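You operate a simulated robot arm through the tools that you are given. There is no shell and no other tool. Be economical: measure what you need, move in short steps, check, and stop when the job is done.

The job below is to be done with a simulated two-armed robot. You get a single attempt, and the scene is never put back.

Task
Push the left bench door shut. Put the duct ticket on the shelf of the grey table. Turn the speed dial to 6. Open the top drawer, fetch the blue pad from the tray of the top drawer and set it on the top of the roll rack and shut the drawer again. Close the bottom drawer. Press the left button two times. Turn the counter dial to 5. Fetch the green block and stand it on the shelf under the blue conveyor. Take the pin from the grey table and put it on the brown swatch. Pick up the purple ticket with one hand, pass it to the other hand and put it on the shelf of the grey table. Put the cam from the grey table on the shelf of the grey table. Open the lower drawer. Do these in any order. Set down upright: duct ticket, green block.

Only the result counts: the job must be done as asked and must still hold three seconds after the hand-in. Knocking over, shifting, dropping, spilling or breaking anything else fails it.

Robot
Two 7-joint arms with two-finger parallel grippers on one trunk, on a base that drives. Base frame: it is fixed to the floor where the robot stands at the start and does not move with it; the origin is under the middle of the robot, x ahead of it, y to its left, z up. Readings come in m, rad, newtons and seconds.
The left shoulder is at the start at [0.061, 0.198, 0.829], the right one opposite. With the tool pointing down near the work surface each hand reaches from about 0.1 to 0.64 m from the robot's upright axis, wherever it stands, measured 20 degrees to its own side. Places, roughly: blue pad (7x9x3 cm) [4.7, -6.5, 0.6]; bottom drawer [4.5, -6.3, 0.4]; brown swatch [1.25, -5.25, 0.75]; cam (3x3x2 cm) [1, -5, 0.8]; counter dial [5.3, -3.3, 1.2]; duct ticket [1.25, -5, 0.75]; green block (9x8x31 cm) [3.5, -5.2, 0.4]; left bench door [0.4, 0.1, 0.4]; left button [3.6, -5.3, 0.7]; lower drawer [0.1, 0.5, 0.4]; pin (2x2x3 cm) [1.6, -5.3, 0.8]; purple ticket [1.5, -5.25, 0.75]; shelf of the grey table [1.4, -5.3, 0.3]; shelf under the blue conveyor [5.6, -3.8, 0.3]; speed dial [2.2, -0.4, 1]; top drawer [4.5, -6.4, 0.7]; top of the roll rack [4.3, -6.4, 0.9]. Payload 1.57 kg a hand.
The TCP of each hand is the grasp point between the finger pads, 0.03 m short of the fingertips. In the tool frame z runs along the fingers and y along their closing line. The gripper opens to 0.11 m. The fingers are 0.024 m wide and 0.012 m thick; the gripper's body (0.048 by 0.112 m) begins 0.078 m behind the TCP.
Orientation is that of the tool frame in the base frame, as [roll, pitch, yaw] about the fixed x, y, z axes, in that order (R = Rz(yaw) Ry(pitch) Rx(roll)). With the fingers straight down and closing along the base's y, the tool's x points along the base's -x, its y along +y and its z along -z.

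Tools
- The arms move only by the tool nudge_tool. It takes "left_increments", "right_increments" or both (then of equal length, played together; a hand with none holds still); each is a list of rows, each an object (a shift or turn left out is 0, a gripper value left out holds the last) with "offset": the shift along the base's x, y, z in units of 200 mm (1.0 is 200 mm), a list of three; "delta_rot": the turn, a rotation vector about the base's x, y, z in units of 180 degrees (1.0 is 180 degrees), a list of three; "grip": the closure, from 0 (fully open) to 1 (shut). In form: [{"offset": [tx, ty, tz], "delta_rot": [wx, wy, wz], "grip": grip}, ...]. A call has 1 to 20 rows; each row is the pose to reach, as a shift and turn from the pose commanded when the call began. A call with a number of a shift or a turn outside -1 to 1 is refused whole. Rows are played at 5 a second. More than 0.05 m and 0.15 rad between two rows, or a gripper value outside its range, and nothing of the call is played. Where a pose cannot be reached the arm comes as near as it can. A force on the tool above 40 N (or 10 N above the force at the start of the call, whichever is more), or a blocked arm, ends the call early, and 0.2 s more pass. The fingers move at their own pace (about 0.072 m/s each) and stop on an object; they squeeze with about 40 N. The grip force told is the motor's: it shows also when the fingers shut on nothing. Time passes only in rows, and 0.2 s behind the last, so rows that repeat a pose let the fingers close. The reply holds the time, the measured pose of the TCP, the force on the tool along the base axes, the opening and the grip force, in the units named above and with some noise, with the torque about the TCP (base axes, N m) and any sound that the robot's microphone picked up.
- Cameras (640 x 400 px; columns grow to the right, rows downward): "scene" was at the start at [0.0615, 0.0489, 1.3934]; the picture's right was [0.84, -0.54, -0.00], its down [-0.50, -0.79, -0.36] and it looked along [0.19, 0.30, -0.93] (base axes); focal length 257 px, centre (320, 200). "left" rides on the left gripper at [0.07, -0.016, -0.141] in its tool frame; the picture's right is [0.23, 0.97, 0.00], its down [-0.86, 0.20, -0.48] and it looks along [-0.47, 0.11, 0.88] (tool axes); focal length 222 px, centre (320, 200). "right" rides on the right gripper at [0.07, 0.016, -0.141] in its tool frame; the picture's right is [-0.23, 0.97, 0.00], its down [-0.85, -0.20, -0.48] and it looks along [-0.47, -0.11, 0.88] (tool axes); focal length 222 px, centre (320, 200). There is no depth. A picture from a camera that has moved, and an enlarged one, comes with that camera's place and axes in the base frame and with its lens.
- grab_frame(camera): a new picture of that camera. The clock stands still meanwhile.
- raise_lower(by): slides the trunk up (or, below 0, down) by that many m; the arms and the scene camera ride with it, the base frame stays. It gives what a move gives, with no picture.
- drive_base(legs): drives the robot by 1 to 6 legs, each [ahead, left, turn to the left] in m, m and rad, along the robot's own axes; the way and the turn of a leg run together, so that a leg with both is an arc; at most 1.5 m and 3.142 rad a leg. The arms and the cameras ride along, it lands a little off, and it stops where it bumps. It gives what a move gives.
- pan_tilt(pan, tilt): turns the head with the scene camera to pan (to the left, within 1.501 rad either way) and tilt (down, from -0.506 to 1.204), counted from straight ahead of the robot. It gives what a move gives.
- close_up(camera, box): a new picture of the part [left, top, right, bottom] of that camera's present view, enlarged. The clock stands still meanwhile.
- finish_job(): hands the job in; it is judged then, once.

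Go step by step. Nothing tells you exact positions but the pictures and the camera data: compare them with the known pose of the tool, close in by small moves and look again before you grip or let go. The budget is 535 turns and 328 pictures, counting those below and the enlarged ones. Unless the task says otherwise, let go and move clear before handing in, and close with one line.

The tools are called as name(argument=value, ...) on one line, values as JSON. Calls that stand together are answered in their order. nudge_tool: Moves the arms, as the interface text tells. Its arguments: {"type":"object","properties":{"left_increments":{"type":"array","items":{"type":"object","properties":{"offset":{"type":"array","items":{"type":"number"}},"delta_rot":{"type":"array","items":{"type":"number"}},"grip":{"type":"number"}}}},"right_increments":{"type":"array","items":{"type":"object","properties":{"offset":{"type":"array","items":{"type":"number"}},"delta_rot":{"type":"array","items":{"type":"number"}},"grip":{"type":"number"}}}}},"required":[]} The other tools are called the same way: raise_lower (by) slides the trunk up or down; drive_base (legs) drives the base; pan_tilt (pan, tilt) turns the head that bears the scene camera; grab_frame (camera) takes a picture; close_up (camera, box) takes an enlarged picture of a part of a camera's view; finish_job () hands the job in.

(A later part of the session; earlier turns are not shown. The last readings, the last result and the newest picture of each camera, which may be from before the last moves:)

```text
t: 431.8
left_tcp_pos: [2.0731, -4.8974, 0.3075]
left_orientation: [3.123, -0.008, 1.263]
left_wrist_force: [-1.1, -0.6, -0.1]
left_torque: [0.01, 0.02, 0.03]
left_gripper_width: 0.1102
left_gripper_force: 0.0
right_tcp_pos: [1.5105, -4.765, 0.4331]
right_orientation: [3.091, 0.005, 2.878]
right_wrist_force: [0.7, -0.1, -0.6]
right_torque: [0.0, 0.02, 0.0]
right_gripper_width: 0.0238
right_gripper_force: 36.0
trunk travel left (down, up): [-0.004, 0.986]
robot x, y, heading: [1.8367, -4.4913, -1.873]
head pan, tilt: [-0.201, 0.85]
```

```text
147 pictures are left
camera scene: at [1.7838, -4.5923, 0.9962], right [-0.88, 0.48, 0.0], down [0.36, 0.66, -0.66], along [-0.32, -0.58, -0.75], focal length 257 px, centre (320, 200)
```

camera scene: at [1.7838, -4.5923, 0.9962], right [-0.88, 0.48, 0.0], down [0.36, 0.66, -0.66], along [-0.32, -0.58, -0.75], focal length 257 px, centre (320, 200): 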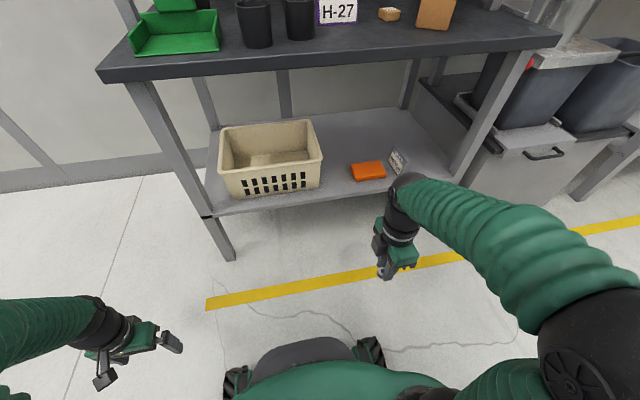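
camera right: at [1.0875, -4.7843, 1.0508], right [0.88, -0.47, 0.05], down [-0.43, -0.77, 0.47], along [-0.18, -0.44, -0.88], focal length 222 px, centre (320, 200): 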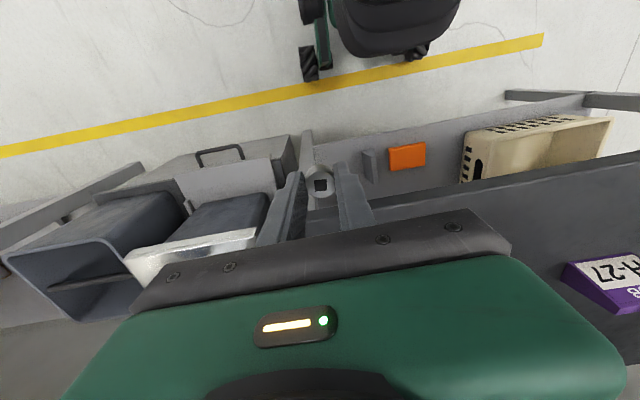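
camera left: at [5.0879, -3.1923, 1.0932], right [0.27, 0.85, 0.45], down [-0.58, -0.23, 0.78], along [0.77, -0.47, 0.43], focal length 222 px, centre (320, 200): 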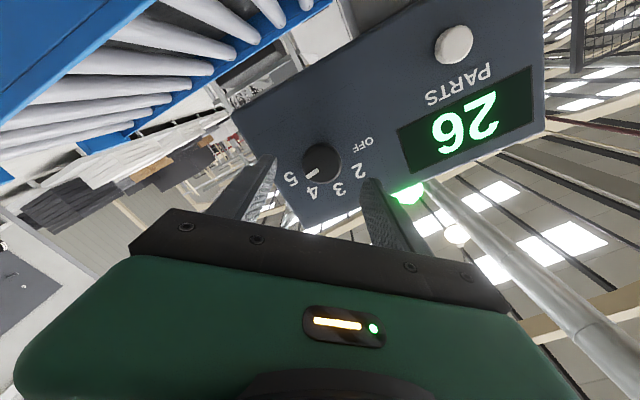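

drive_base(legs=[[0.2, 0.015, 0]])

nudge_tool(right_increments=[{"offset": [-0.06, -0.18, 0]}, {"offset": [-0.12, -0.37, 0]}, {"offset": [-0.18, -0.56, 0]}])

grab_frame(camera="right")

grab_frame(camera="scene")

```text
t: 433.4
left_tcp_pos: [2.0289, -5.0949, 0.3068]
left_orientation: [3.124, -0.007, 1.263]
left_wrist_force: [-0.2, -0.2, 0.1]
left_torque: [-0.03, -0.01, 0.03]
left_gripper_width: 0.11
left_gripper_force: 0.1
right_tcp_pos: [1.4655, -4.961, 0.4323]
right_orientation: [3.091, 0.006, 2.877]
right_wrist_force: [0.0, 0.5, -0.4]
right_torque: [0.0, -0.04, 0.02]
right_gripper_width: 0.0237
right_gripper_force: 35.9
trunk travel left (down, up): [-0.004, 0.986]
robot x, y, heading: [1.7842, -4.6888, -1.875]
head pan, tilt: [-0.201, 0.85]
```

```text
t: 434.2
left_tcp_pos: [2.0278, -5.0957, 0.3079]
left_orientation: [3.124, -0.006, 1.262]
left_wrist_force: [0.3, 0.9, 0.0]
left_torque: [-0.02, 0.01, -0.01]
left_gripper_width: 0.1101
left_gripper_force: 0.0
right_tcp_pos: [1.4294, -5.0741, 0.4311]
right_orientation: [3.093, 0.005, 2.878]
right_wrist_force: [-0.3, 0.0, -1.0]
right_torque: [-0.02, 0.02, 0.02]
right_gripper_width: 0.0237
right_gripper_force: 36.0
trunk travel left (down, up): [-0.004, 0.986]
robot x, y, heading: [1.7869, -4.6914, -1.877]
head pan, tilt: [-0.201, 0.85]
```

```text
146 pictures are left
camera right: at [1.3638, -5.0447, 0.5727], right [0.47, 0.88, 0.05], down [0.76, -0.44, 0.47], along [0.44, -0.19, -0.88], focal length 222 px, centre (320, 200)
```

right: 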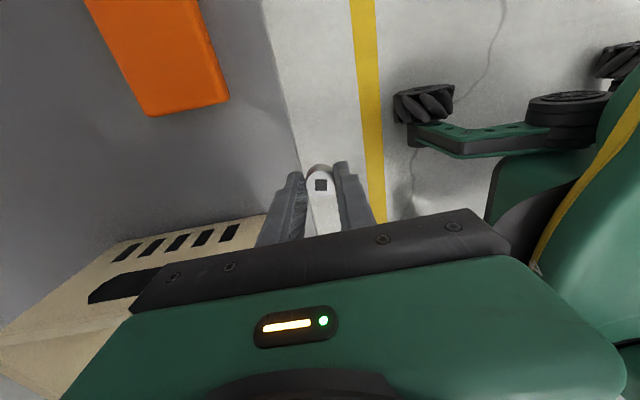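

```text
145 pictures are left
camera scene: at [1.7378, -4.789, 0.9961], right [-0.88, 0.48, 0.0], down [0.36, 0.66, -0.66], along [-0.32, -0.58, -0.75], focal length 257 px, centre (320, 200)
```

scene: 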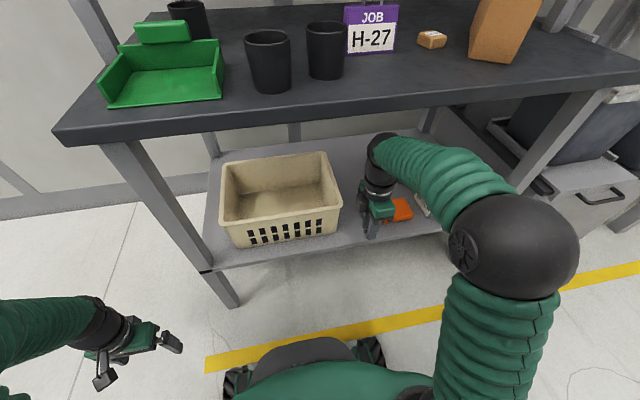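

Clear of basket and orange box. Move 8 cm deeper (slightly right), then lower to contact.

nudge_tool(right_increments=[{"offset": [-0.07, -0.03, 0]}, {"offset": [-0.11, -0.16, 0]}, {"offset": [-0.15, -0.27, 0]}, {"offset": [-0.18, -0.36, 0]}, {"offset": [-0.18, -0.36, -0.1]}, {"offset": [-0.18, -0.36, -0.2]}, {"offset": [-0.18, -0.36, -0.28]}])

grab_frame(camera="right")

```text
t: 435.8
left_tcp_pos: [2.0287, -5.0952, 0.3082]
left_orientation: [3.124, -0.007, 1.264]
left_wrist_force: [0.0, -0.2, -0.1]
left_torque: [0.0, 0.04, 0.0]
left_gripper_width: 0.11
left_gripper_force: 0.0
right_tcp_pos: [1.3935, -5.1453, 0.3763]
right_orientation: [3.093, 0.005, 2.875]
right_wrist_force: [-0.1, -0.9, 0.9]
right_torque: [-0.03, 0.0, -0.03]
right_gripper_width: 0.0242
right_gripper_force: 36.1
trunk travel left (down, up): [-0.004, 0.986]
robot x, y, heading: [1.7839, -4.69, -1.873]
head pan, tilt: [-0.201, 0.85]
```

```text
144 pictures are left
camera right: at [1.3275, -5.1163, 0.5169], right [0.47, 0.88, 0.05], down [0.76, -0.44, 0.47], along [0.44, -0.19, -0.88], focal length 222 px, centre (320, 200)
```

right: 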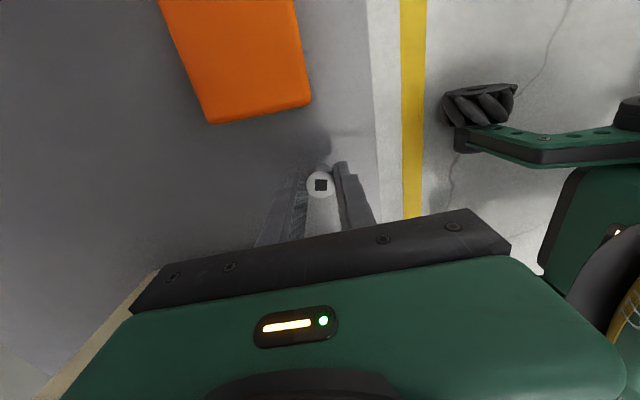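

nudge_tool(right_increments=[{"offset": [0, 0, -0.02]}, {"offset": [0, 0, -0.04]}, {"offset": [0, 0, -0.06]}])

```text
t: 436.6
left_tcp_pos: [2.0288, -5.0953, 0.3063]
left_orientation: [3.124, -0.008, 1.265]
left_wrist_force: [0.6, -0.1, -0.2]
left_torque: [0.01, 0.0, 0.0]
left_gripper_width: 0.1101
left_gripper_force: 0.1
right_tcp_pos: [1.3925, -5.1461, 0.3628]
right_orientation: [3.092, 0.006, 2.876]
right_wrist_force: [1.3, 0.0, -0.2]
right_torque: [0.03, -0.03, 0.0]
right_gripper_width: 0.024
right_gripper_force: 36.2
trunk travel left (down, up): [-0.004, 0.986]
robot x, y, heading: [1.784, -4.6924, -1.873]
head pan, tilt: [-0.201, 0.85]
```

nudge_tool(right_increments=[{"offset": [0, 0, -0.015]}, {"offset": [0, 0, -0.03]}, {"offset": [0, 0, -0.045]}])

```text
t: 437.4
left_tcp_pos: [2.0283, -5.0949, 0.3084]
left_orientation: [3.127, -0.003, 1.265]
left_wrist_force: [-0.3, 0.7, -0.6]
left_torque: [-0.01, -0.02, 0.01]
left_gripper_width: 0.1099
left_gripper_force: 0.1
right_tcp_pos: [1.3939, -5.1453, 0.3584]
right_orientation: [3.095, 0.002, 2.876]
right_wrist_force: [0.4, 3.4, 20.0]
right_torque: [-0.03, -0.05, -0.02]
right_gripper_width: 0.024
right_gripper_force: 35.9
trunk travel left (down, up): [-0.004, 0.986]
robot x, y, heading: [1.7827, -4.6897, -1.875]
head pan, tilt: [-0.201, 0.85]
```

Contact. Ease, open, rise and withdraw.

nudge_tool(right_increments=[{"offset": [0, 0, 0.015]}, {"offset": [0, 0, 0.015], "grip": 0.6}, {"offset": [0, 0, 0.015], "grip": 0.55}, {"offset": [0, 0, 0.12]}, {"offset": [0, 0, 0.25]}, {"offset": [0, 0, 0.36]}, {"offset": [0.06, 0.18, 0.36]}, {"offset": [0.12, 0.36, 0.36]}, {"offset": [0.18, 0.54, 0.36]}, {"offset": [0.24, 0.72, 0.36]}])

grab_frame(camera="right")

drive_base(legs=[[-0.25, -0.2, 0]])

grab_frame(camera="scene")

```text
t: 439.6
left_tcp_pos: [2.0278, -5.0949, 0.3086]
left_orientation: [3.124, -0.007, 1.263]
left_wrist_force: [0.2, -0.2, 0.0]
left_torque: [0.04, 0.02, 0.01]
left_gripper_width: 0.1101
left_gripper_force: 0.0
right_tcp_pos: [1.4413, -5.002, 0.4274]
right_orientation: [3.091, 0.005, 2.876]
right_wrist_force: [-0.3, -0.3, 0.2]
right_torque: [0.04, -0.02, 0.01]
right_gripper_width: 0.0496
right_gripper_force: 0.1
trunk travel left (down, up): [-0.004, 0.986]
robot x, y, heading: [1.7859, -4.691, -1.874]
head pan, tilt: [-0.201, 0.85]
```

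```text
143 pictures are left
camera right: at [1.3754, -4.9726, 0.567], right [0.47, 0.88, 0.05], down [0.76, -0.44, 0.47], along [0.44, -0.19, -0.88], focal length 222 px, centre (320, 200)
```

right: 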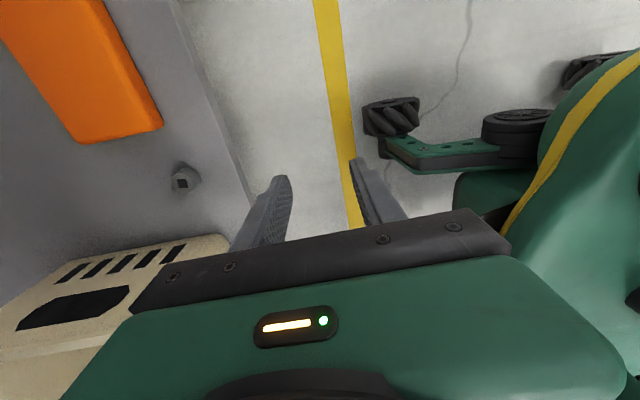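

```text
t: 441.8
left_tcp_pos: [1.9118, -4.7978, 0.3086]
left_orientation: [3.125, -0.006, 1.261]
left_wrist_force: [0.5, -0.5, -0.3]
left_torque: [0.01, -0.01, 0.0]
left_gripper_width: 0.1097
left_gripper_force: 0.0
right_tcp_pos: [1.3234, -4.7044, 0.4261]
right_orientation: [3.09, 0.003, 2.877]
right_wrist_force: [-0.5, 0.2, -0.2]
right_torque: [0.02, 0.02, 0.0]
right_gripper_width: 0.0496
right_gripper_force: 0.1
trunk travel left (down, up): [-0.004, 0.986]
robot x, y, heading: [1.6671, -4.3903, -1.876]
head pan, tilt: [-0.201, 0.85]
```

```text
142 pictures are left
camera scene: at [1.621, -4.4915, 0.9962], right [-0.88, 0.48, 0.0], down [0.36, 0.66, -0.66], along [-0.32, -0.58, -0.75], focal length 257 px, centre (320, 200)
```

scene: 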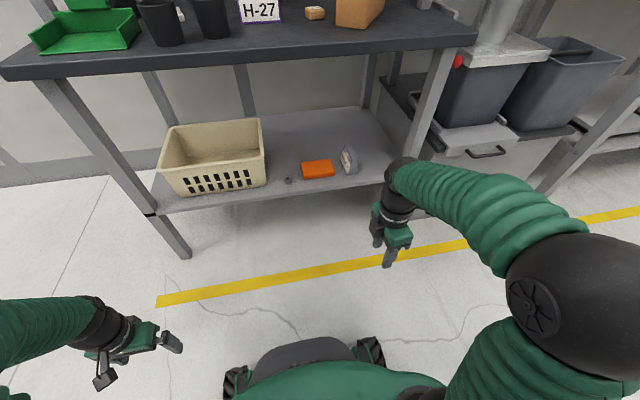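

Cam is on the shelf. Now the pin: raise the trunk and approach with the left hand.

raise_lower(by=0.4)

raise_lower(by=0.1)

nudge_tool(right_increments=[{"offset": [-0.05, 0.03, 0], "delta_rot": [0, 0, -0.045]}, {"offset": [-0.1, 0.06, 0], "delta_rot": [0, 0, -0.09]}, {"offset": [-0.15, 0.09, 0], "delta_rot": [0, 0, -0.135]}, {"offset": [-0.2, 0.12, 0], "delta_rot": [0, 0, -0.18]}, {"offset": [-0.25, 0.15, 0], "delta_rot": [0, 0, -0.225]}, {"offset": [-0.3, 0.18, 0], "delta_rot": [0, 0, -0.27]}, {"offset": [-0.35, 0.18, 0], "delta_rot": [0, 0, -0.315]}, {"offset": [-0.4, 0.18, 0], "delta_rot": [0, 0, -0.36]}, {"offset": [-0.45, 0.18, 0], "delta_rot": [0, 0, -0.405]}, {"offset": [-0.5, 0.2, 0], "delta_rot": [0, 0, -0.45]}, {"offset": [-0.55, 0.2, 0], "delta_rot": [0, 0, -0.495]}])

drive_base(legs=[[0.3, -0.03, 0]])

pan_tilt(pan=0.0, tilt=0.85)

grab_frame(camera="scene")

```text
t: 445.6
left_tcp_pos: [1.9103, -4.7972, 0.7084]
left_orientation: [3.125, -0.005, 1.262]
left_wrist_force: [1.0, -0.3, -0.4]
left_torque: [0.03, 0.0, 0.03]
left_gripper_width: 0.1101
left_gripper_force: 0.0
right_tcp_pos: [1.3234, -4.7046, 0.8263]
right_orientation: [3.093, 0.005, 2.876]
right_wrist_force: [0.7, 0.9, 0.4]
right_torque: [0.02, 0.03, -0.02]
right_gripper_width: 0.0494
right_gripper_force: 0.1
trunk travel left (down, up): [-0.404, 0.586]
robot x, y, heading: [1.6655, -4.393, -1.877]
head pan, tilt: [-0.201, 0.85]
```

```text
t: 446.9
left_tcp_pos: [1.9119, -4.7973, 0.808]
left_orientation: [3.124, -0.006, 1.263]
left_wrist_force: [0.5, 0.4, 0.1]
left_torque: [0.01, 0.0, 0.0]
left_gripper_width: 0.1097
left_gripper_force: 0.0
right_tcp_pos: [1.3241, -4.7043, 0.9272]
right_orientation: [3.093, 0.004, 2.877]
right_wrist_force: [-0.4, -0.1, -0.1]
right_torque: [0.01, 0.0, 0.0]
right_gripper_width: 0.0496
right_gripper_force: 0.1
trunk travel left (down, up): [-0.504, 0.486]
robot x, y, heading: [1.669, -4.3933, -1.874]
head pan, tilt: [-0.201, 0.85]
```

```text
t: 449.3
left_tcp_pos: [1.9098, -4.7976, 0.8074]
left_orientation: [3.124, -0.005, 1.262]
left_wrist_force: [0.3, 0.4, 0.7]
left_torque: [0.01, 0.0, -0.01]
left_gripper_width: 0.1101
left_gripper_force: 0.1
right_tcp_pos: [1.2132, -4.6644, 0.9259]
right_orientation: [3.093, 0.003, 1.321]
right_wrist_force: [-0.9, -0.1, -0.3]
right_torque: [0.0, 0.03, -0.01]
right_gripper_width: 0.0493
right_gripper_force: 0.0
trunk travel left (down, up): [-0.504, 0.486]
robot x, y, heading: [1.6661, -4.3919, -1.876]
head pan, tilt: [-0.201, 0.85]
```

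```text
t: 451.4
left_tcp_pos: [1.7958, -5.0758, 0.8065]
left_orientation: [3.125, -0.005, 1.265]
left_wrist_force: [1.1, 0.3, 0.7]
left_torque: [0.03, -0.01, 0.01]
left_gripper_width: 0.1102
left_gripper_force: 0.0
right_tcp_pos: [1.0956, -4.9419, 0.9272]
right_orientation: [3.094, 0.004, 1.322]
right_wrist_force: [0.2, -0.4, -0.2]
right_torque: [0.0, 0.0, -0.02]
right_gripper_width: 0.0494
right_gripper_force: 0.1
trunk travel left (down, up): [-0.504, 0.486]
robot x, y, heading: [1.5515, -4.671, -1.872]
head pan, tilt: [-0.201, 0.85]
```

```text
t: 452.1
left_tcp_pos: [1.7934, -5.074, 0.8071]
left_orientation: [3.125, -0.005, 1.264]
left_wrist_force: [0.3, -0.1, 0.5]
left_torque: [0.0, -0.01, 0.0]
left_gripper_width: 0.1098
left_gripper_force: 0.0
right_tcp_pos: [1.095, -4.9415, 0.9256]
right_orientation: [3.092, 0.008, 1.323]
right_wrist_force: [-0.4, -0.5, 0.3]
right_torque: [0.02, 0.0, 0.02]
right_gripper_width: 0.0495
right_gripper_force: 0.1
trunk travel left (down, up): [-0.504, 0.486]
robot x, y, heading: [1.5543, -4.672, -1.869]
head pan, tilt: [0.0, 0.85]
```

```text
141 pictures are left
camera scene: at [1.5172, -4.7753, 1.4961], right [-0.95, 0.3, 0.0], down [0.22, 0.72, -0.66], along [-0.2, -0.63, -0.75], focal length 257 px, centre (320, 200)
```

scene: 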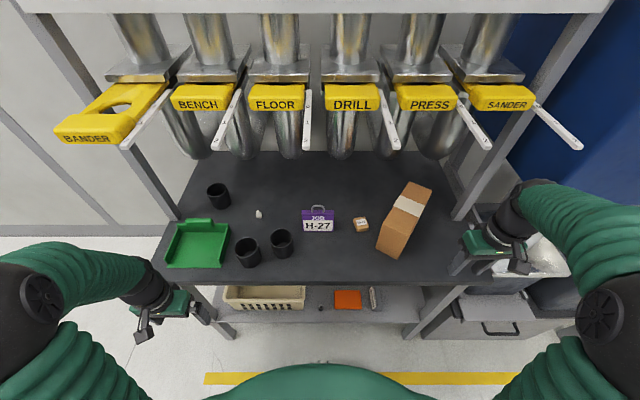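

nudge_tool(left_increments=[{"offset": [0, 0.05, 0.2], "grip": 0.3}, {"offset": [0, 0.05, 0.4]}, {"offset": [0, 0.05, 0.6]}, {"offset": [-0.05, 0, 0.8]}, {"offset": [-0.2, -0.15, 0.8]}, {"offset": [-0.38, -0.3, 0.8]}, {"offset": [-0.55, -0.45, 0.8]}, {"offset": [-0.72, -0.6, 0.8]}, {"offset": [-0.88, -0.76, 0.8]}])

grab_frame(camera="left")

grab_frame(camera="scene")

```text
t: 454.1
left_tcp_pos: [1.616, -5.228, 0.968]
left_orientation: [3.123, -0.005, 1.265]
left_wrist_force: [-0.8, -0.5, 0.2]
left_torque: [0.03, -0.02, 0.05]
left_gripper_width: 0.0771
left_gripper_force: 0.1
right_tcp_pos: [1.0954, -4.9429, 0.9268]
right_orientation: [3.092, 0.003, 1.323]
right_wrist_force: [0.5, 0.4, -0.6]
right_torque: [0.03, 0.0, 0.04]
right_gripper_width: 0.0496
right_gripper_force: 0.1
trunk travel left (down, up): [-0.504, 0.486]
robot x, y, heading: [1.5487, -4.6668, -1.871]
head pan, tilt: [0.0, 0.85]
```

```text
140 pictures are left
camera left: at [1.6189, -5.1571, 1.1093], right [1.0, -0.08, 0.02], down [-0.08, -0.88, 0.48], along [-0.02, -0.48, -0.88], focal length 222 px, centre (320, 200)
```

left: 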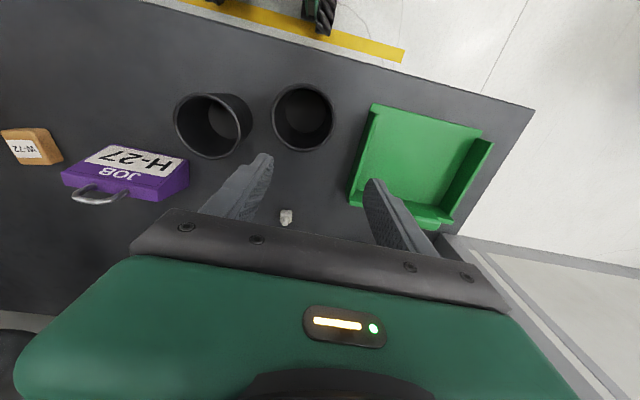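

```text
139 pictures are left
camera scene: at [1.5151, -4.7775, 1.4959], right [-0.95, 0.3, 0.0], down [0.22, 0.72, -0.66], along [-0.19, -0.63, -0.75], focal length 257 px, centre (320, 200)
```

scene: 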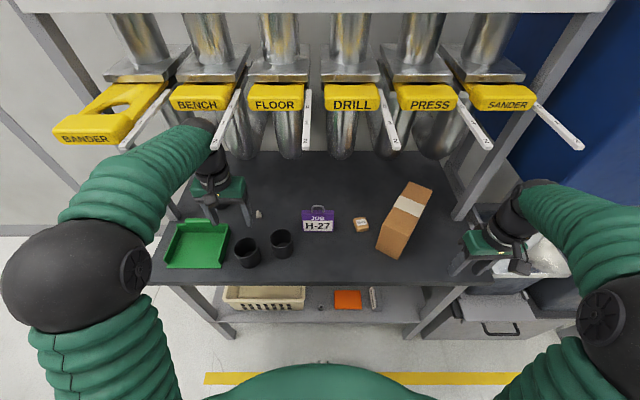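

Pin at ≈(1.556,-5.345). Move over it, lowering a little to stay clear of the rods.

nudge_tool(left_increments=[{"offset": [-0.05, -0.08, -0.12]}, {"offset": [-0.12, -0.25, -0.18]}, {"offset": [-0.2, -0.42, -0.22]}, {"offset": [-0.29, -0.57, -0.25]}])

grab_frame(camera="left")

close_up(camera="scene", box=[150, 90, 350, 280])

```text
t: 455.1
left_tcp_pos: [1.5581, -5.3424, 0.9175]
left_orientation: [3.124, -0.009, 1.264]
left_wrist_force: [-0.4, 0.2, -0.9]
left_torque: [-0.01, 0.03, 0.0]
left_gripper_width: 0.077
left_gripper_force: 0.0
right_tcp_pos: [1.094, -4.9431, 0.9253]
right_orientation: [3.091, 0.003, 1.323]
right_wrist_force: [-0.9, -0.3, 0.3]
right_torque: [0.02, -0.01, -0.01]
right_gripper_width: 0.0497
right_gripper_force: 0.1
trunk travel left (down, up): [-0.504, 0.486]
robot x, y, heading: [1.5503, -4.6711, -1.873]
head pan, tilt: [0.0, 0.85]
```

```text
138 pictures are left
camera left: at [1.5611, -5.2711, 1.0585], right [1.0, -0.08, 0.02], down [-0.08, -0.88, 0.47], along [-0.02, -0.47, -0.88], focal length 222 px, centre (320, 200)
```

left: 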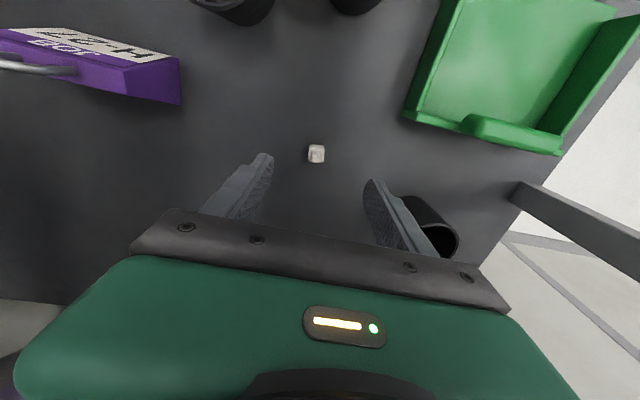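

```text
2.11 times, centred on (250, 185) of scene
camera zoom: at [1.5137, -4.7788, 1.4958], right [-0.95, 0.3, 0.0], down [0.22, 0.72, -0.66], along [-0.19, -0.63, -0.75], focal length 540 px, centre (467, 232)
```

zoom: 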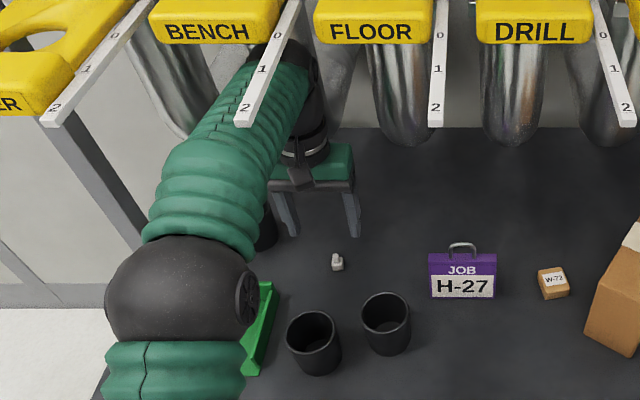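

Pin is right under the hand. Descend and grip.

nudge_tool(left_increments=[{"offset": [-0.01, 0.0, -0.15], "grip": 0.5}, {"offset": [-0.01, 0.0, -0.3], "grip": 0.5}, {"offset": [-0.01, 0.0, -0.38], "grip": 0.5}])

grab_frame(camera="left")

```text
t: 455.9
left_tcp_pos: [1.5581, -5.3393, 0.8396]
left_orientation: [3.124, -0.005, 1.262]
left_wrist_force: [0.3, 0.9, 0.3]
left_torque: [0.0, 0.04, 0.0]
left_gripper_width: 0.0551
left_gripper_force: 0.1
right_tcp_pos: [1.0958, -4.9412, 0.9283]
right_orientation: [3.093, 0.006, 1.324]
right_wrist_force: [0.1, 0.6, 0.1]
right_torque: [0.02, 0.0, -0.02]
right_gripper_width: 0.0495
right_gripper_force: 0.0
trunk travel left (down, up): [-0.504, 0.486]
robot x, y, heading: [1.5513, -4.667, -1.873]
head pan, tilt: [0.0, 0.85]
```

```text
136 pictures are left
camera left: at [1.5609, -5.2687, 0.9834], right [1.0, -0.08, 0.02], down [-0.08, -0.88, 0.48], along [-0.02, -0.48, -0.88], focal length 222 px, centre (320, 200)
```

left: 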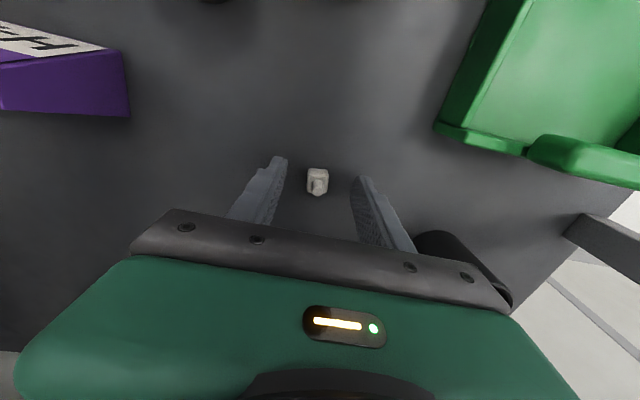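

nudge_tool(left_increments=[{"offset": [0, 0, -0.015], "grip": 0.7}, {"offset": [0, 0, -0.015], "grip": 1}, {"offset": [0, 0, -0.015], "grip": 1}, {"offset": [0, 0, -0.015], "grip": 1}, {"offset": [0, 0, 0.1]}, {"offset": [0, 0, 0.2]}, {"offset": [0, 0, 0.3]}])

grab_frame(camera="left")

```text
t: 457.5
left_tcp_pos: [1.5569, -5.3411, 0.9024]
left_orientation: [3.125, -0.006, 1.263]
left_wrist_force: [-0.9, -0.2, 1.2]
left_torque: [0.03, -0.02, -0.02]
left_gripper_width: 0.0158
left_gripper_force: 31.4
right_tcp_pos: [1.0969, -4.9412, 0.9276]
right_orientation: [3.092, 0.005, 1.324]
right_wrist_force: [-0.2, 0.4, 0.4]
right_torque: [0.01, 0.0, 0.01]
right_gripper_width: 0.0492
right_gripper_force: 0.0
trunk travel left (down, up): [-0.504, 0.486]
robot x, y, heading: [1.5532, -4.673, -1.871]
head pan, tilt: [0.0, 0.85]
```

```text
135 pictures are left
camera left: at [1.5605, -5.269, 1.0435], right [1.0, -0.08, 0.02], down [-0.08, -0.87, 0.48], along [-0.02, -0.48, -0.88], focal length 222 px, centre (320, 200)
```

left: 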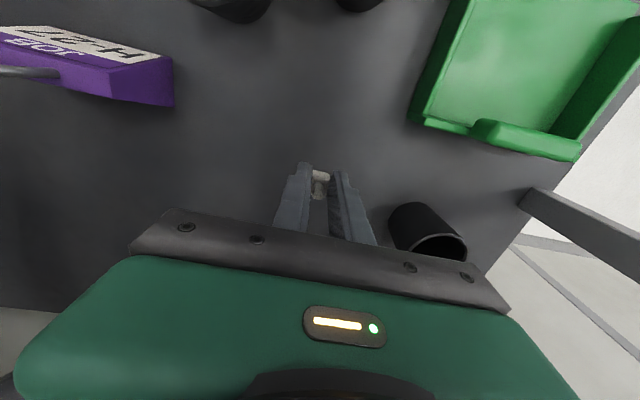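

Pin held. Before carrying it, zoom on the swatch, purple ticket and brown box to judge clearances.

close_up(camera="scene", box=[280, 90, 480, 290])

grab_frame(camera="right")

```text
2.00 times, centred on (380, 190) of scene
camera zoom: at [1.5161, -4.7758, 1.4961], right [-0.95, 0.3, 0.0], down [0.22, 0.72, -0.66], along [-0.2, -0.63, -0.75], focal length 514 px, centre (200, 220)
```

zoom: 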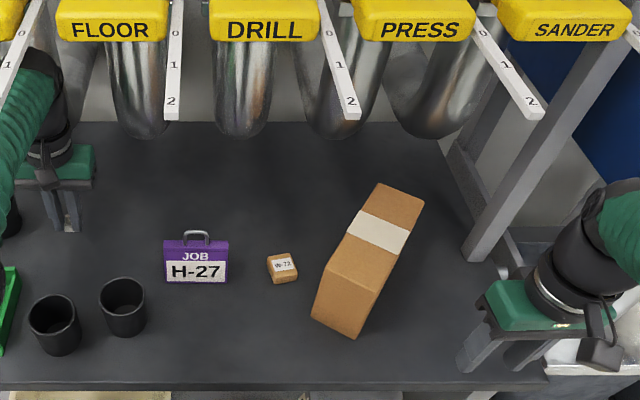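

```text
133 pictures are left
camera right: at [1.1215, -4.8739, 1.0674], right [0.89, -0.46, 0.05], down [-0.43, -0.77, 0.47], along [-0.18, -0.44, -0.88], focal length 222 px, centre (320, 200)
```

right: 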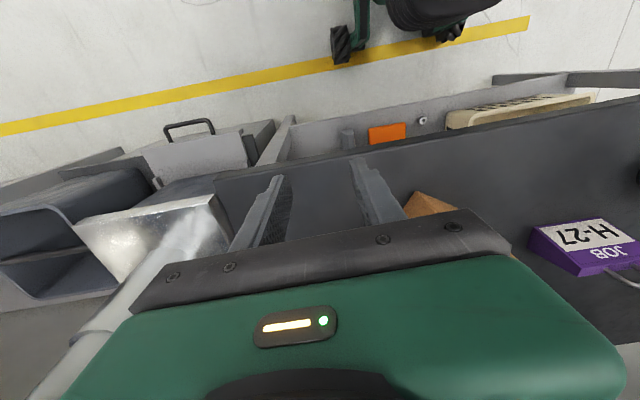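

Clearances are fine (box 9 cm from swatch, top z≈0.94; ticket loop z≈0.90). Back out in front of the hanging tubes, lift, and traverse toward the swatch.

nudge_tool(left_increments=[{"offset": [0.04, 0.12, 0.1]}, {"offset": [0.08, 0.24, 0.2]}, {"offset": [0.115, 0.36, 0.31]}])

drive_base(legs=[[0, -0.17, 0]])

nudge_tool(left_increments=[{"offset": [-0.2, 0.06, 0]}, {"offset": [-0.4, 0.12, 0]}, {"offset": [-0.6, 0.19, 0]}, {"offset": [-0.79, 0.25, 0]}])

grab_frame(camera="left")

grab_frame(camera="scene")

```text
t: 458.5
left_tcp_pos: [1.5944, -5.2645, 0.9445]
left_orientation: [3.126, -0.052, 1.276]
left_wrist_force: [0.3, 0.5, 0.2]
left_torque: [-0.06, -0.05, 0.06]
left_gripper_width: 0.0155
left_gripper_force: 31.9
right_tcp_pos: [1.1016, -4.9438, 0.9285]
right_orientation: [3.098, 0.004, 1.325]
right_wrist_force: [0.1, 0.8, 0.6]
right_torque: [-0.04, 0.01, 0.02]
right_gripper_width: 0.0497
right_gripper_force: 0.0
trunk travel left (down, up): [-0.504, 0.486]
robot x, y, heading: [1.549, -4.6704, -1.872]
head pan, tilt: [0.0, 0.85]
stopped in row 3 (left hand): the arm was blocked; the commanded pose is now the measured one
```

```text
t: 459.4
left_tcp_pos: [1.5944, -5.2596, 0.9467]
left_orientation: [3.101, -0.056, 1.332]
left_wrist_force: [-0.3, 0.2, -0.2]
left_torque: [0.0, -0.03, 0.03]
left_gripper_width: 0.0158
left_gripper_force: 30.9
right_tcp_pos: [1.0768, -4.9316, 0.9275]
right_orientation: [3.089, 0.013, 1.328]
right_wrist_force: [0.0, -0.6, 0.1]
right_torque: [0.05, 0.03, 0.01]
right_gripper_width: 0.0495
right_gripper_force: 0.0
trunk travel left (down, up): [-0.504, 0.486]
robot x, y, heading: [1.5336, -4.6661, -1.864]
head pan, tilt: [0.0, 0.85]
stopped in leg 1: the robot was blocked; the commanded pose is now the measured one
```

```text
t: 460.0
left_tcp_pos: [1.6014, -5.2554, 0.9491]
left_orientation: [3.025, -0.08, 1.547]
left_wrist_force: [0.7, 0.5, -0.4]
left_torque: [-0.06, 0.06, -0.02]
left_gripper_width: 0.0155
left_gripper_force: 31.7
right_tcp_pos: [1.0881, -5.0472, 0.925]
right_orientation: [3.052, 0.064, 1.496]
right_wrist_force: [-2.9, -3.1, -0.2]
right_torque: [0.35, -0.27, 0.02]
right_gripper_width: 0.0499
right_gripper_force: 0.1
trunk travel left (down, up): [-0.504, 0.486]
robot x, y, heading: [1.5247, -4.7579, -1.686]
head pan, tilt: [0.0, 0.85]
stopped in row 3 (right hand): the arm was blocked; the commanded pose is now the measured one
```

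```text
132 pictures are left
camera left: at [1.5705, -5.1956, 1.0918], right [0.97, 0.2, 0.13], down [0.12, -0.89, 0.43], along [0.2, -0.4, -0.89], focal length 222 px, centre (320, 200)
```

left: 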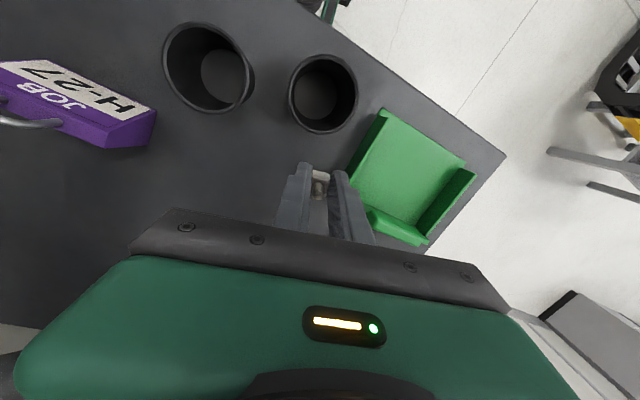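

```text
131 pictures are left
camera scene: at [1.5941, -4.8396, 1.4924], right [-0.99, 0.11, 0.05], down [0.05, 0.73, -0.68], along [-0.11, -0.67, -0.73], focal length 257 px, centre (320, 200)
```

scene: 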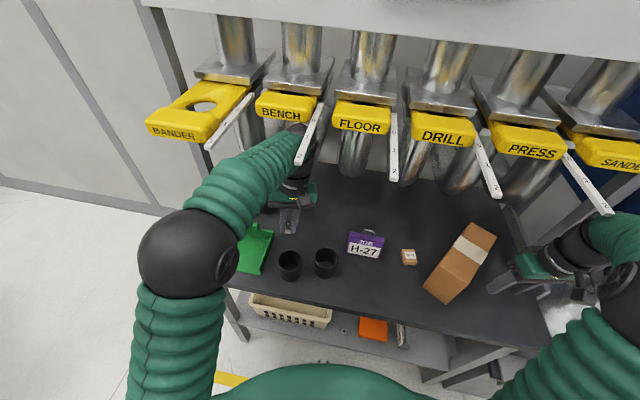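

The wrist caught a protruding gate rod and the base got twisted slightly. Lower the left hand away from the rod first, in small careful steps.

nudge_tool(left_increments=[{"offset": [0.05, -0.06, -0.06]}, {"offset": [0.09, -0.12, -0.15]}, {"offset": [0.09, -0.14, -0.25]}])

grab_frame(camera="scene")

```text
t: 461.0
left_tcp_pos: [1.5775, -5.2821, 0.9115]
left_orientation: [3.028, -0.039, 1.511]
left_wrist_force: [-0.9, -0.1, 0.2]
left_torque: [-0.03, -0.03, -0.01]
left_gripper_width: 0.0157
left_gripper_force: 30.6
right_tcp_pos: [1.0596, -4.9981, 0.9146]
right_orientation: [3.036, 0.045, 1.444]
right_wrist_force: [-0.1, 0.4, 0.4]
right_torque: [0.08, 0.01, -0.02]
right_gripper_width: 0.0495
right_gripper_force: 0.1
trunk travel left (down, up): [-0.504, 0.486]
robot x, y, heading: [1.5291, -4.7155, -1.751]
head pan, tilt: [0.0, 0.85]
stopped in row 3 (left hand): the arm was blocked; the commanded pose is now the measured one
```

```text
130 pictures are left
camera scene: at [1.59, -4.8327, 1.4935], right [-0.98, 0.18, 0.06], down [0.1, 0.74, -0.66], along [-0.16, -0.64, -0.75], focal length 257 px, centre (320, 200)
```

scene: 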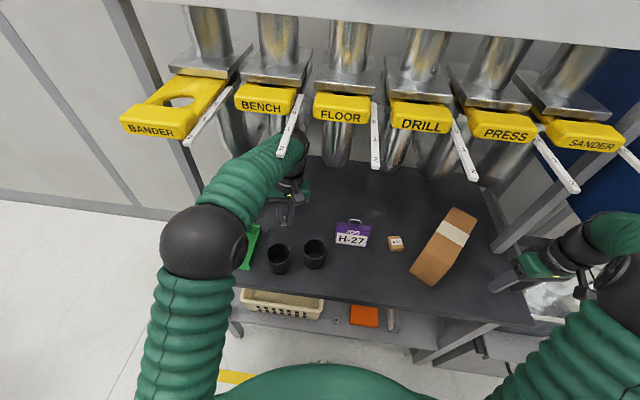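

close_up(camera="scene", box=[180, 70, 380, 280])

grab_frame(camera="left")

```text
1.90 times, centred on (280, 175) of scene
camera zoom: at [1.59, -4.8327, 1.4935], right [-0.98, 0.18, 0.06], down [0.1, 0.74, -0.66], along [-0.16, -0.64, -0.75], focal length 489 px, centre (396, 248)
```

zoom: 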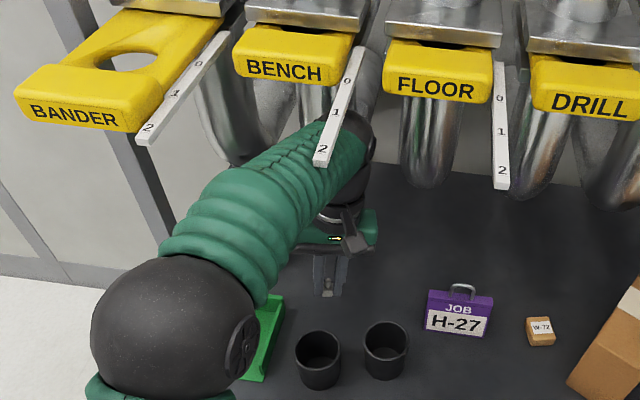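

```text
128 pictures are left
camera left: at [1.5491, -5.2156, 1.0533], right [0.98, 0.16, 0.12], down [0.09, -0.88, 0.46], along [0.18, -0.44, -0.88], focal length 222 px, centre (320, 200)
```

left: 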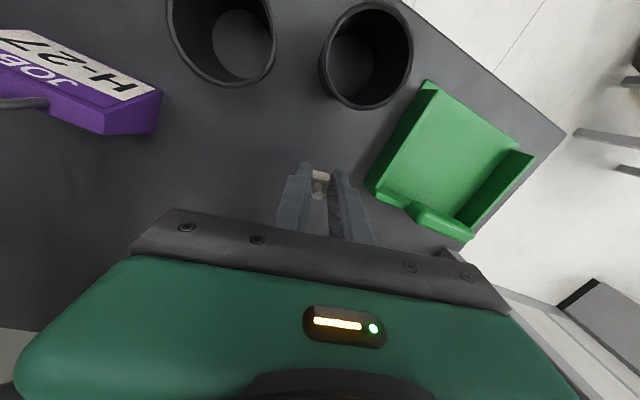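

nudge_tool(left_increments=[{"offset": [0, 0, -0.05]}, {"offset": [0, 0, -0.1]}, {"offset": [0, 0, -0.15]}])

grab_frame(camera="scene")

```text
t: 462.0
left_tcp_pos: [1.5096, -5.2754, 0.8883]
left_orientation: [2.993, -0.04, 1.472]
left_wrist_force: [-0.1, -0.8, -0.7]
left_torque: [-0.02, 0.01, -0.01]
left_gripper_width: 0.0155
left_gripper_force: 31.4
right_tcp_pos: [1.0097, -4.9903, 0.897]
right_orientation: [2.994, 0.039, 1.427]
right_wrist_force: [0.1, -0.5, -0.4]
right_torque: [-0.02, 0.05, 0.01]
right_gripper_width: 0.0497
right_gripper_force: 0.1
trunk travel left (down, up): [-0.504, 0.486]
robot x, y, heading: [1.5173, -4.7156, -1.763]
head pan, tilt: [0.0, 0.85]
stopped in row 3 (left hand): the arm was blocked; the commanded pose is now the measured one
```

```text
127 pictures are left
camera scene: at [1.4806, -4.8229, 1.4967], right [-0.98, 0.19, -0.01], down [0.15, 0.74, -0.66], along [-0.12, -0.65, -0.75], focal length 257 px, centre (320, 200)
```

scene: 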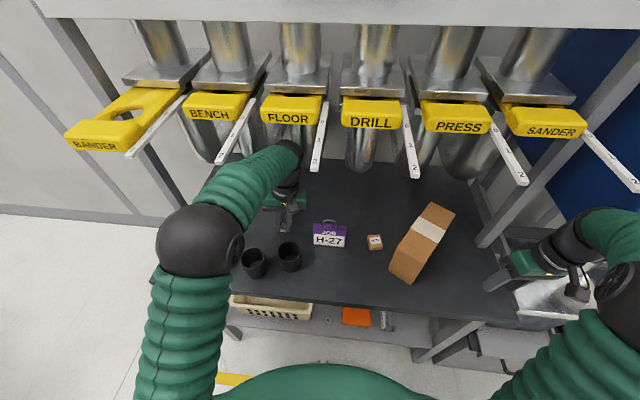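

The hand slipped free under the rod; nothing on the table was disturbed. Straighten the base in small turns.

drive_base(legs=[[0, 0, -0.06]])

grab_frame(camera="scene")

```text
t: 462.8
left_tcp_pos: [1.488, -5.2753, 0.8869]
left_orientation: [3.005, -0.036, 1.414]
left_wrist_force: [-0.4, -1.1, -0.1]
left_torque: [0.01, 0.07, -0.02]
left_gripper_width: 0.0155
left_gripper_force: 31.5
right_tcp_pos: [1.0048, -4.9607, 0.9017]
right_orientation: [3.007, 0.041, 1.368]
right_wrist_force: [1.0, -0.6, 0.9]
right_torque: [0.05, 0.03, 0.03]
right_gripper_width: 0.0493
right_gripper_force: 0.1
trunk travel left (down, up): [-0.504, 0.486]
robot x, y, heading: [1.5204, -4.7186, -1.821]
head pan, tilt: [0.0, 0.85]
```

```text
126 pictures are left
camera scene: at [1.4945, -4.8226, 1.4962], right [-0.97, 0.25, 0.0], down [0.19, 0.73, -0.66], along [-0.16, -0.64, -0.75], focal length 257 px, centre (320, 200)
```

scene: 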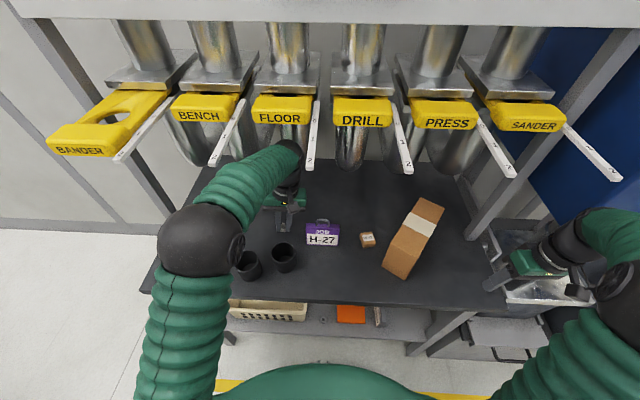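

Base nearly straight. Correct the hand tilt and move into the lane between the cups and the purple ticket.

nudge_tool(left_increments=[{"offset": [0.02, 0.06, 0], "delta_rot": [-0.002, 0.022, -0.015]}, {"offset": [0.04, 0.13, 0], "delta_rot": [-0.0046, 0.0448, -0.03]}, {"offset": [0.04, 0.13, 0], "delta_rot": [-0.0046, 0.0448, -0.03]}])

grab_frame(camera="left")

close_up(camera="scene", box=[180, 80, 420, 300])

```text
t: 463.6
left_tcp_pos: [1.4976, -5.2497, 0.8875]
left_orientation: [3.141, 0.006, 1.316]
left_wrist_force: [-0.4, 0.2, 0.1]
left_torque: [-0.01, -0.1, 0.01]
left_gripper_width: 0.0156
left_gripper_force: 31.0
right_tcp_pos: [1.0059, -4.9601, 0.9024]
right_orientation: [3.005, 0.042, 1.368]
right_wrist_force: [0.0, 0.0, 0.0]
right_torque: [0.04, 0.02, 0.01]
right_gripper_width: 0.0494
right_gripper_force: 0.1
trunk travel left (down, up): [-0.504, 0.486]
robot x, y, heading: [1.5221, -4.7137, -1.819]
head pan, tilt: [0.0, 0.85]
```

```text
125 pictures are left
camera left: at [1.4993, -5.1767, 1.0281], right [1.0, -0.03, 0.0], down [-0.02, -0.88, 0.48], along [-0.01, -0.48, -0.88], focal length 222 px, centre (320, 200)
```

left: 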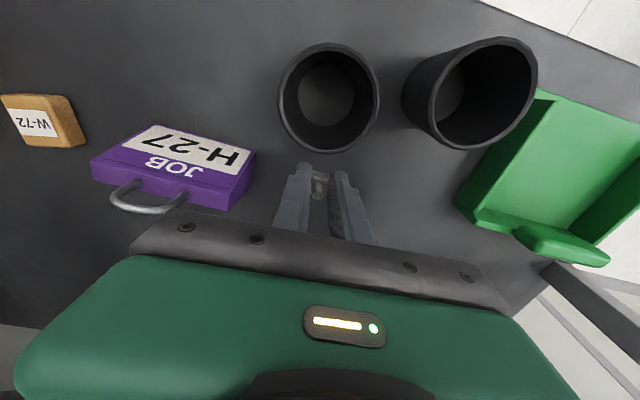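

```text
1.82 times, centred on (300, 190) of scene
camera zoom: at [1.4945, -4.8238, 1.496], right [-0.97, 0.25, 0.0], down [0.19, 0.73, -0.66], along [-0.16, -0.64, -0.75], focal length 467 px, centre (356, 218)
```

zoom: 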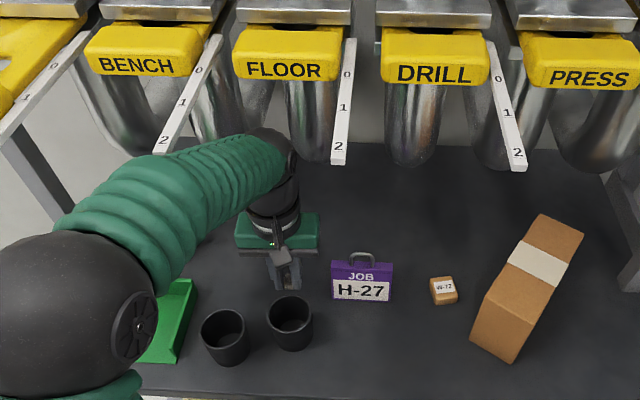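

The lane is too tight with the rods above, so I'll leave the way the hand came in: back to the pin's old place, slightly left past the BENCH rod, then out to the front.

nudge_tool(left_increments=[{"offset": [0.11, -0.13, 0.02]}, {"offset": [0.22, -0.26, 0.04]}, {"offset": [0.33, -0.39, 0.06]}])

grab_frame(camera="left")

close_up(camera="scene", box=[120, 70, 360, 290])

```text
t: 464.6
left_tcp_pos: [1.5197, -5.2839, 0.9005]
left_orientation: [-3.134, -0.014, 1.247]
left_wrist_force: [0.4, -0.4, -0.4]
left_torque: [-0.02, 0.03, -0.03]
left_gripper_width: 0.0153
left_gripper_force: 31.3
right_tcp_pos: [0.9922, -4.9324, 0.9083]
right_orientation: [2.997, 0.066, 1.36]
right_wrist_force: [0.5, -0.6, -0.1]
right_torque: [-0.01, -0.04, -0.03]
right_gripper_width: 0.0496
right_gripper_force: 0.0
trunk travel left (down, up): [-0.504, 0.486]
robot x, y, heading: [1.5139, -4.7083, -1.822]
head pan, tilt: [0.0, 0.85]
stopped in row 3 (left hand): the arm was blocked; the commanded pose is now the measured one
```

```text
123 pictures are left
camera left: at [1.5276, -5.2149, 1.0436], right [1.0, -0.09, -0.01], down [-0.08, -0.88, 0.47], along [-0.05, -0.46, -0.89], focal length 222 px, centre (320, 200)
```

left: 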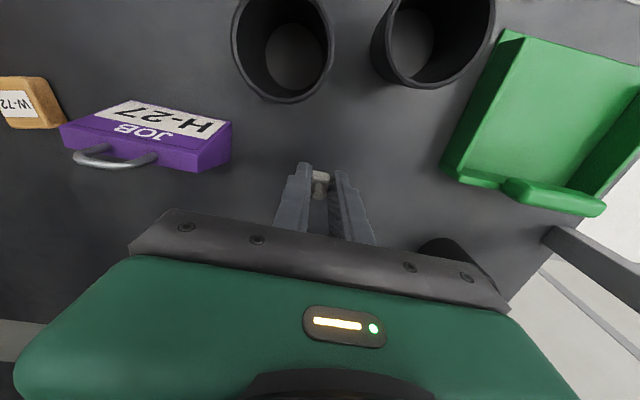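

```text
1.82 times, centred on (240, 180) of scene
camera zoom: at [1.4084, -4.7364, 1.4999], right [-0.97, 0.25, -0.06], down [0.23, 0.69, -0.69], along [-0.13, -0.68, -0.72], focal length 467 px, centre (466, 236)
```

zoom: 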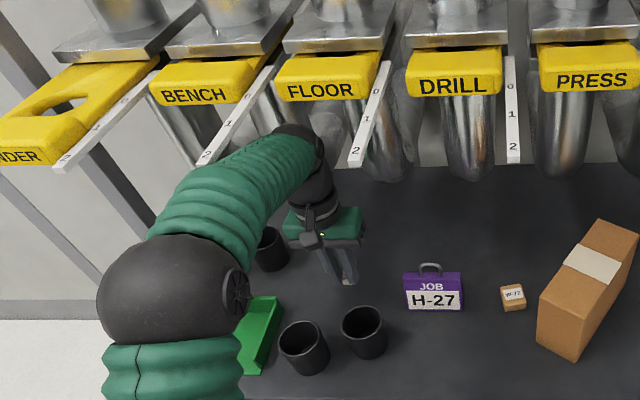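

The forearm is under the BENCH rod. Lower the trunk so the forearm drops clear while keeping the hand's height.

raise_lower(by=-0.03)

nudge_tool(left_increments=[{"offset": [0, 0, 0.05]}, {"offset": [0, 0, 0.1]}])

raise_lower(by=-0.04)

grab_frame(camera="scene")

```text
t: 465.0
left_tcp_pos: [1.5863, -5.3443, 0.8516]
left_orientation: [-3.042, -0.049, 1.252]
left_wrist_force: [-1.0, 1.6, -2.8]
left_torque: [-0.09, -0.06, 0.03]
left_gripper_width: 0.0155
left_gripper_force: 30.7
right_tcp_pos: [1.0565, -4.9916, 0.9229]
right_orientation: [3.088, 0.018, 1.367]
right_wrist_force: [1.1, -2.3, 0.0]
right_torque: [0.16, 0.06, 0.01]
right_gripper_width: 0.0495
right_gripper_force: 0.1
trunk travel left (down, up): [-0.502, 0.488]
robot x, y, heading: [1.5137, -4.7062, -1.827]
head pan, tilt: [0.0, 0.85]
stopped: the arm was blocked; the commanded pose is now the measured one
```

```text
t: 465.6
left_tcp_pos: [1.5626, -5.3253, 0.8863]
left_orientation: [-3.063, -0.035, 1.242]
left_wrist_force: [-0.1, 0.7, 0.5]
left_torque: [-0.08, -0.05, -0.01]
left_gripper_width: 0.0154
left_gripper_force: 31.5
right_tcp_pos: [1.0386, -4.9736, 0.9179]
right_orientation: [3.062, 0.03, 1.362]
right_wrist_force: [-0.6, 0.8, 0.0]
right_torque: [-0.1, 0.01, -0.01]
right_gripper_width: 0.0495
right_gripper_force: 0.1
trunk travel left (down, up): [-0.502, 0.488]
robot x, y, heading: [1.5089, -4.7095, -1.828]
head pan, tilt: [0.0, 0.85]
```

```text
t: 466.4
left_tcp_pos: [1.5704, -5.336, 0.8433]
left_orientation: [-3.064, -0.042, 1.25]
left_wrist_force: [-0.6, 0.2, 0.1]
left_torque: [0.01, -0.03, -0.01]
left_gripper_width: 0.0157
left_gripper_force: 31.1
right_tcp_pos: [1.0445, -4.9824, 0.8779]
right_orientation: [3.068, 0.022, 1.361]
right_wrist_force: [-0.1, -0.5, 0.5]
right_torque: [-0.01, 0.03, 0.0]
right_gripper_width: 0.0496
right_gripper_force: 0.0
trunk travel left (down, up): [-0.462, 0.528]
robot x, y, heading: [1.5154, -4.7092, -1.83]
head pan, tilt: [0.0, 0.85]
```

```text
121 pictures are left
camera scene: at [1.4861, -4.8181, 1.4535], right [-0.97, 0.26, 0.0], down [0.19, 0.73, -0.66], along [-0.17, -0.64, -0.75], focal length 257 px, centre (320, 200)
```

scene: 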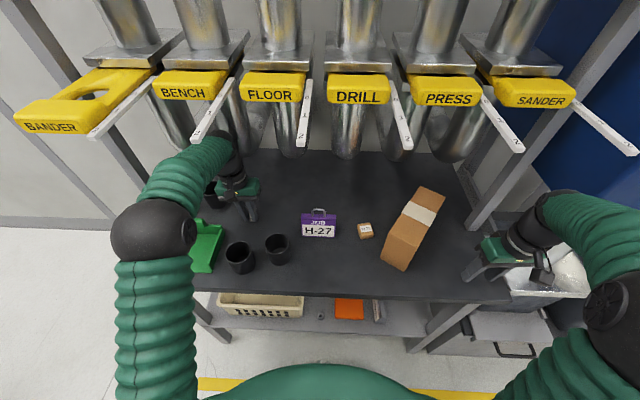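

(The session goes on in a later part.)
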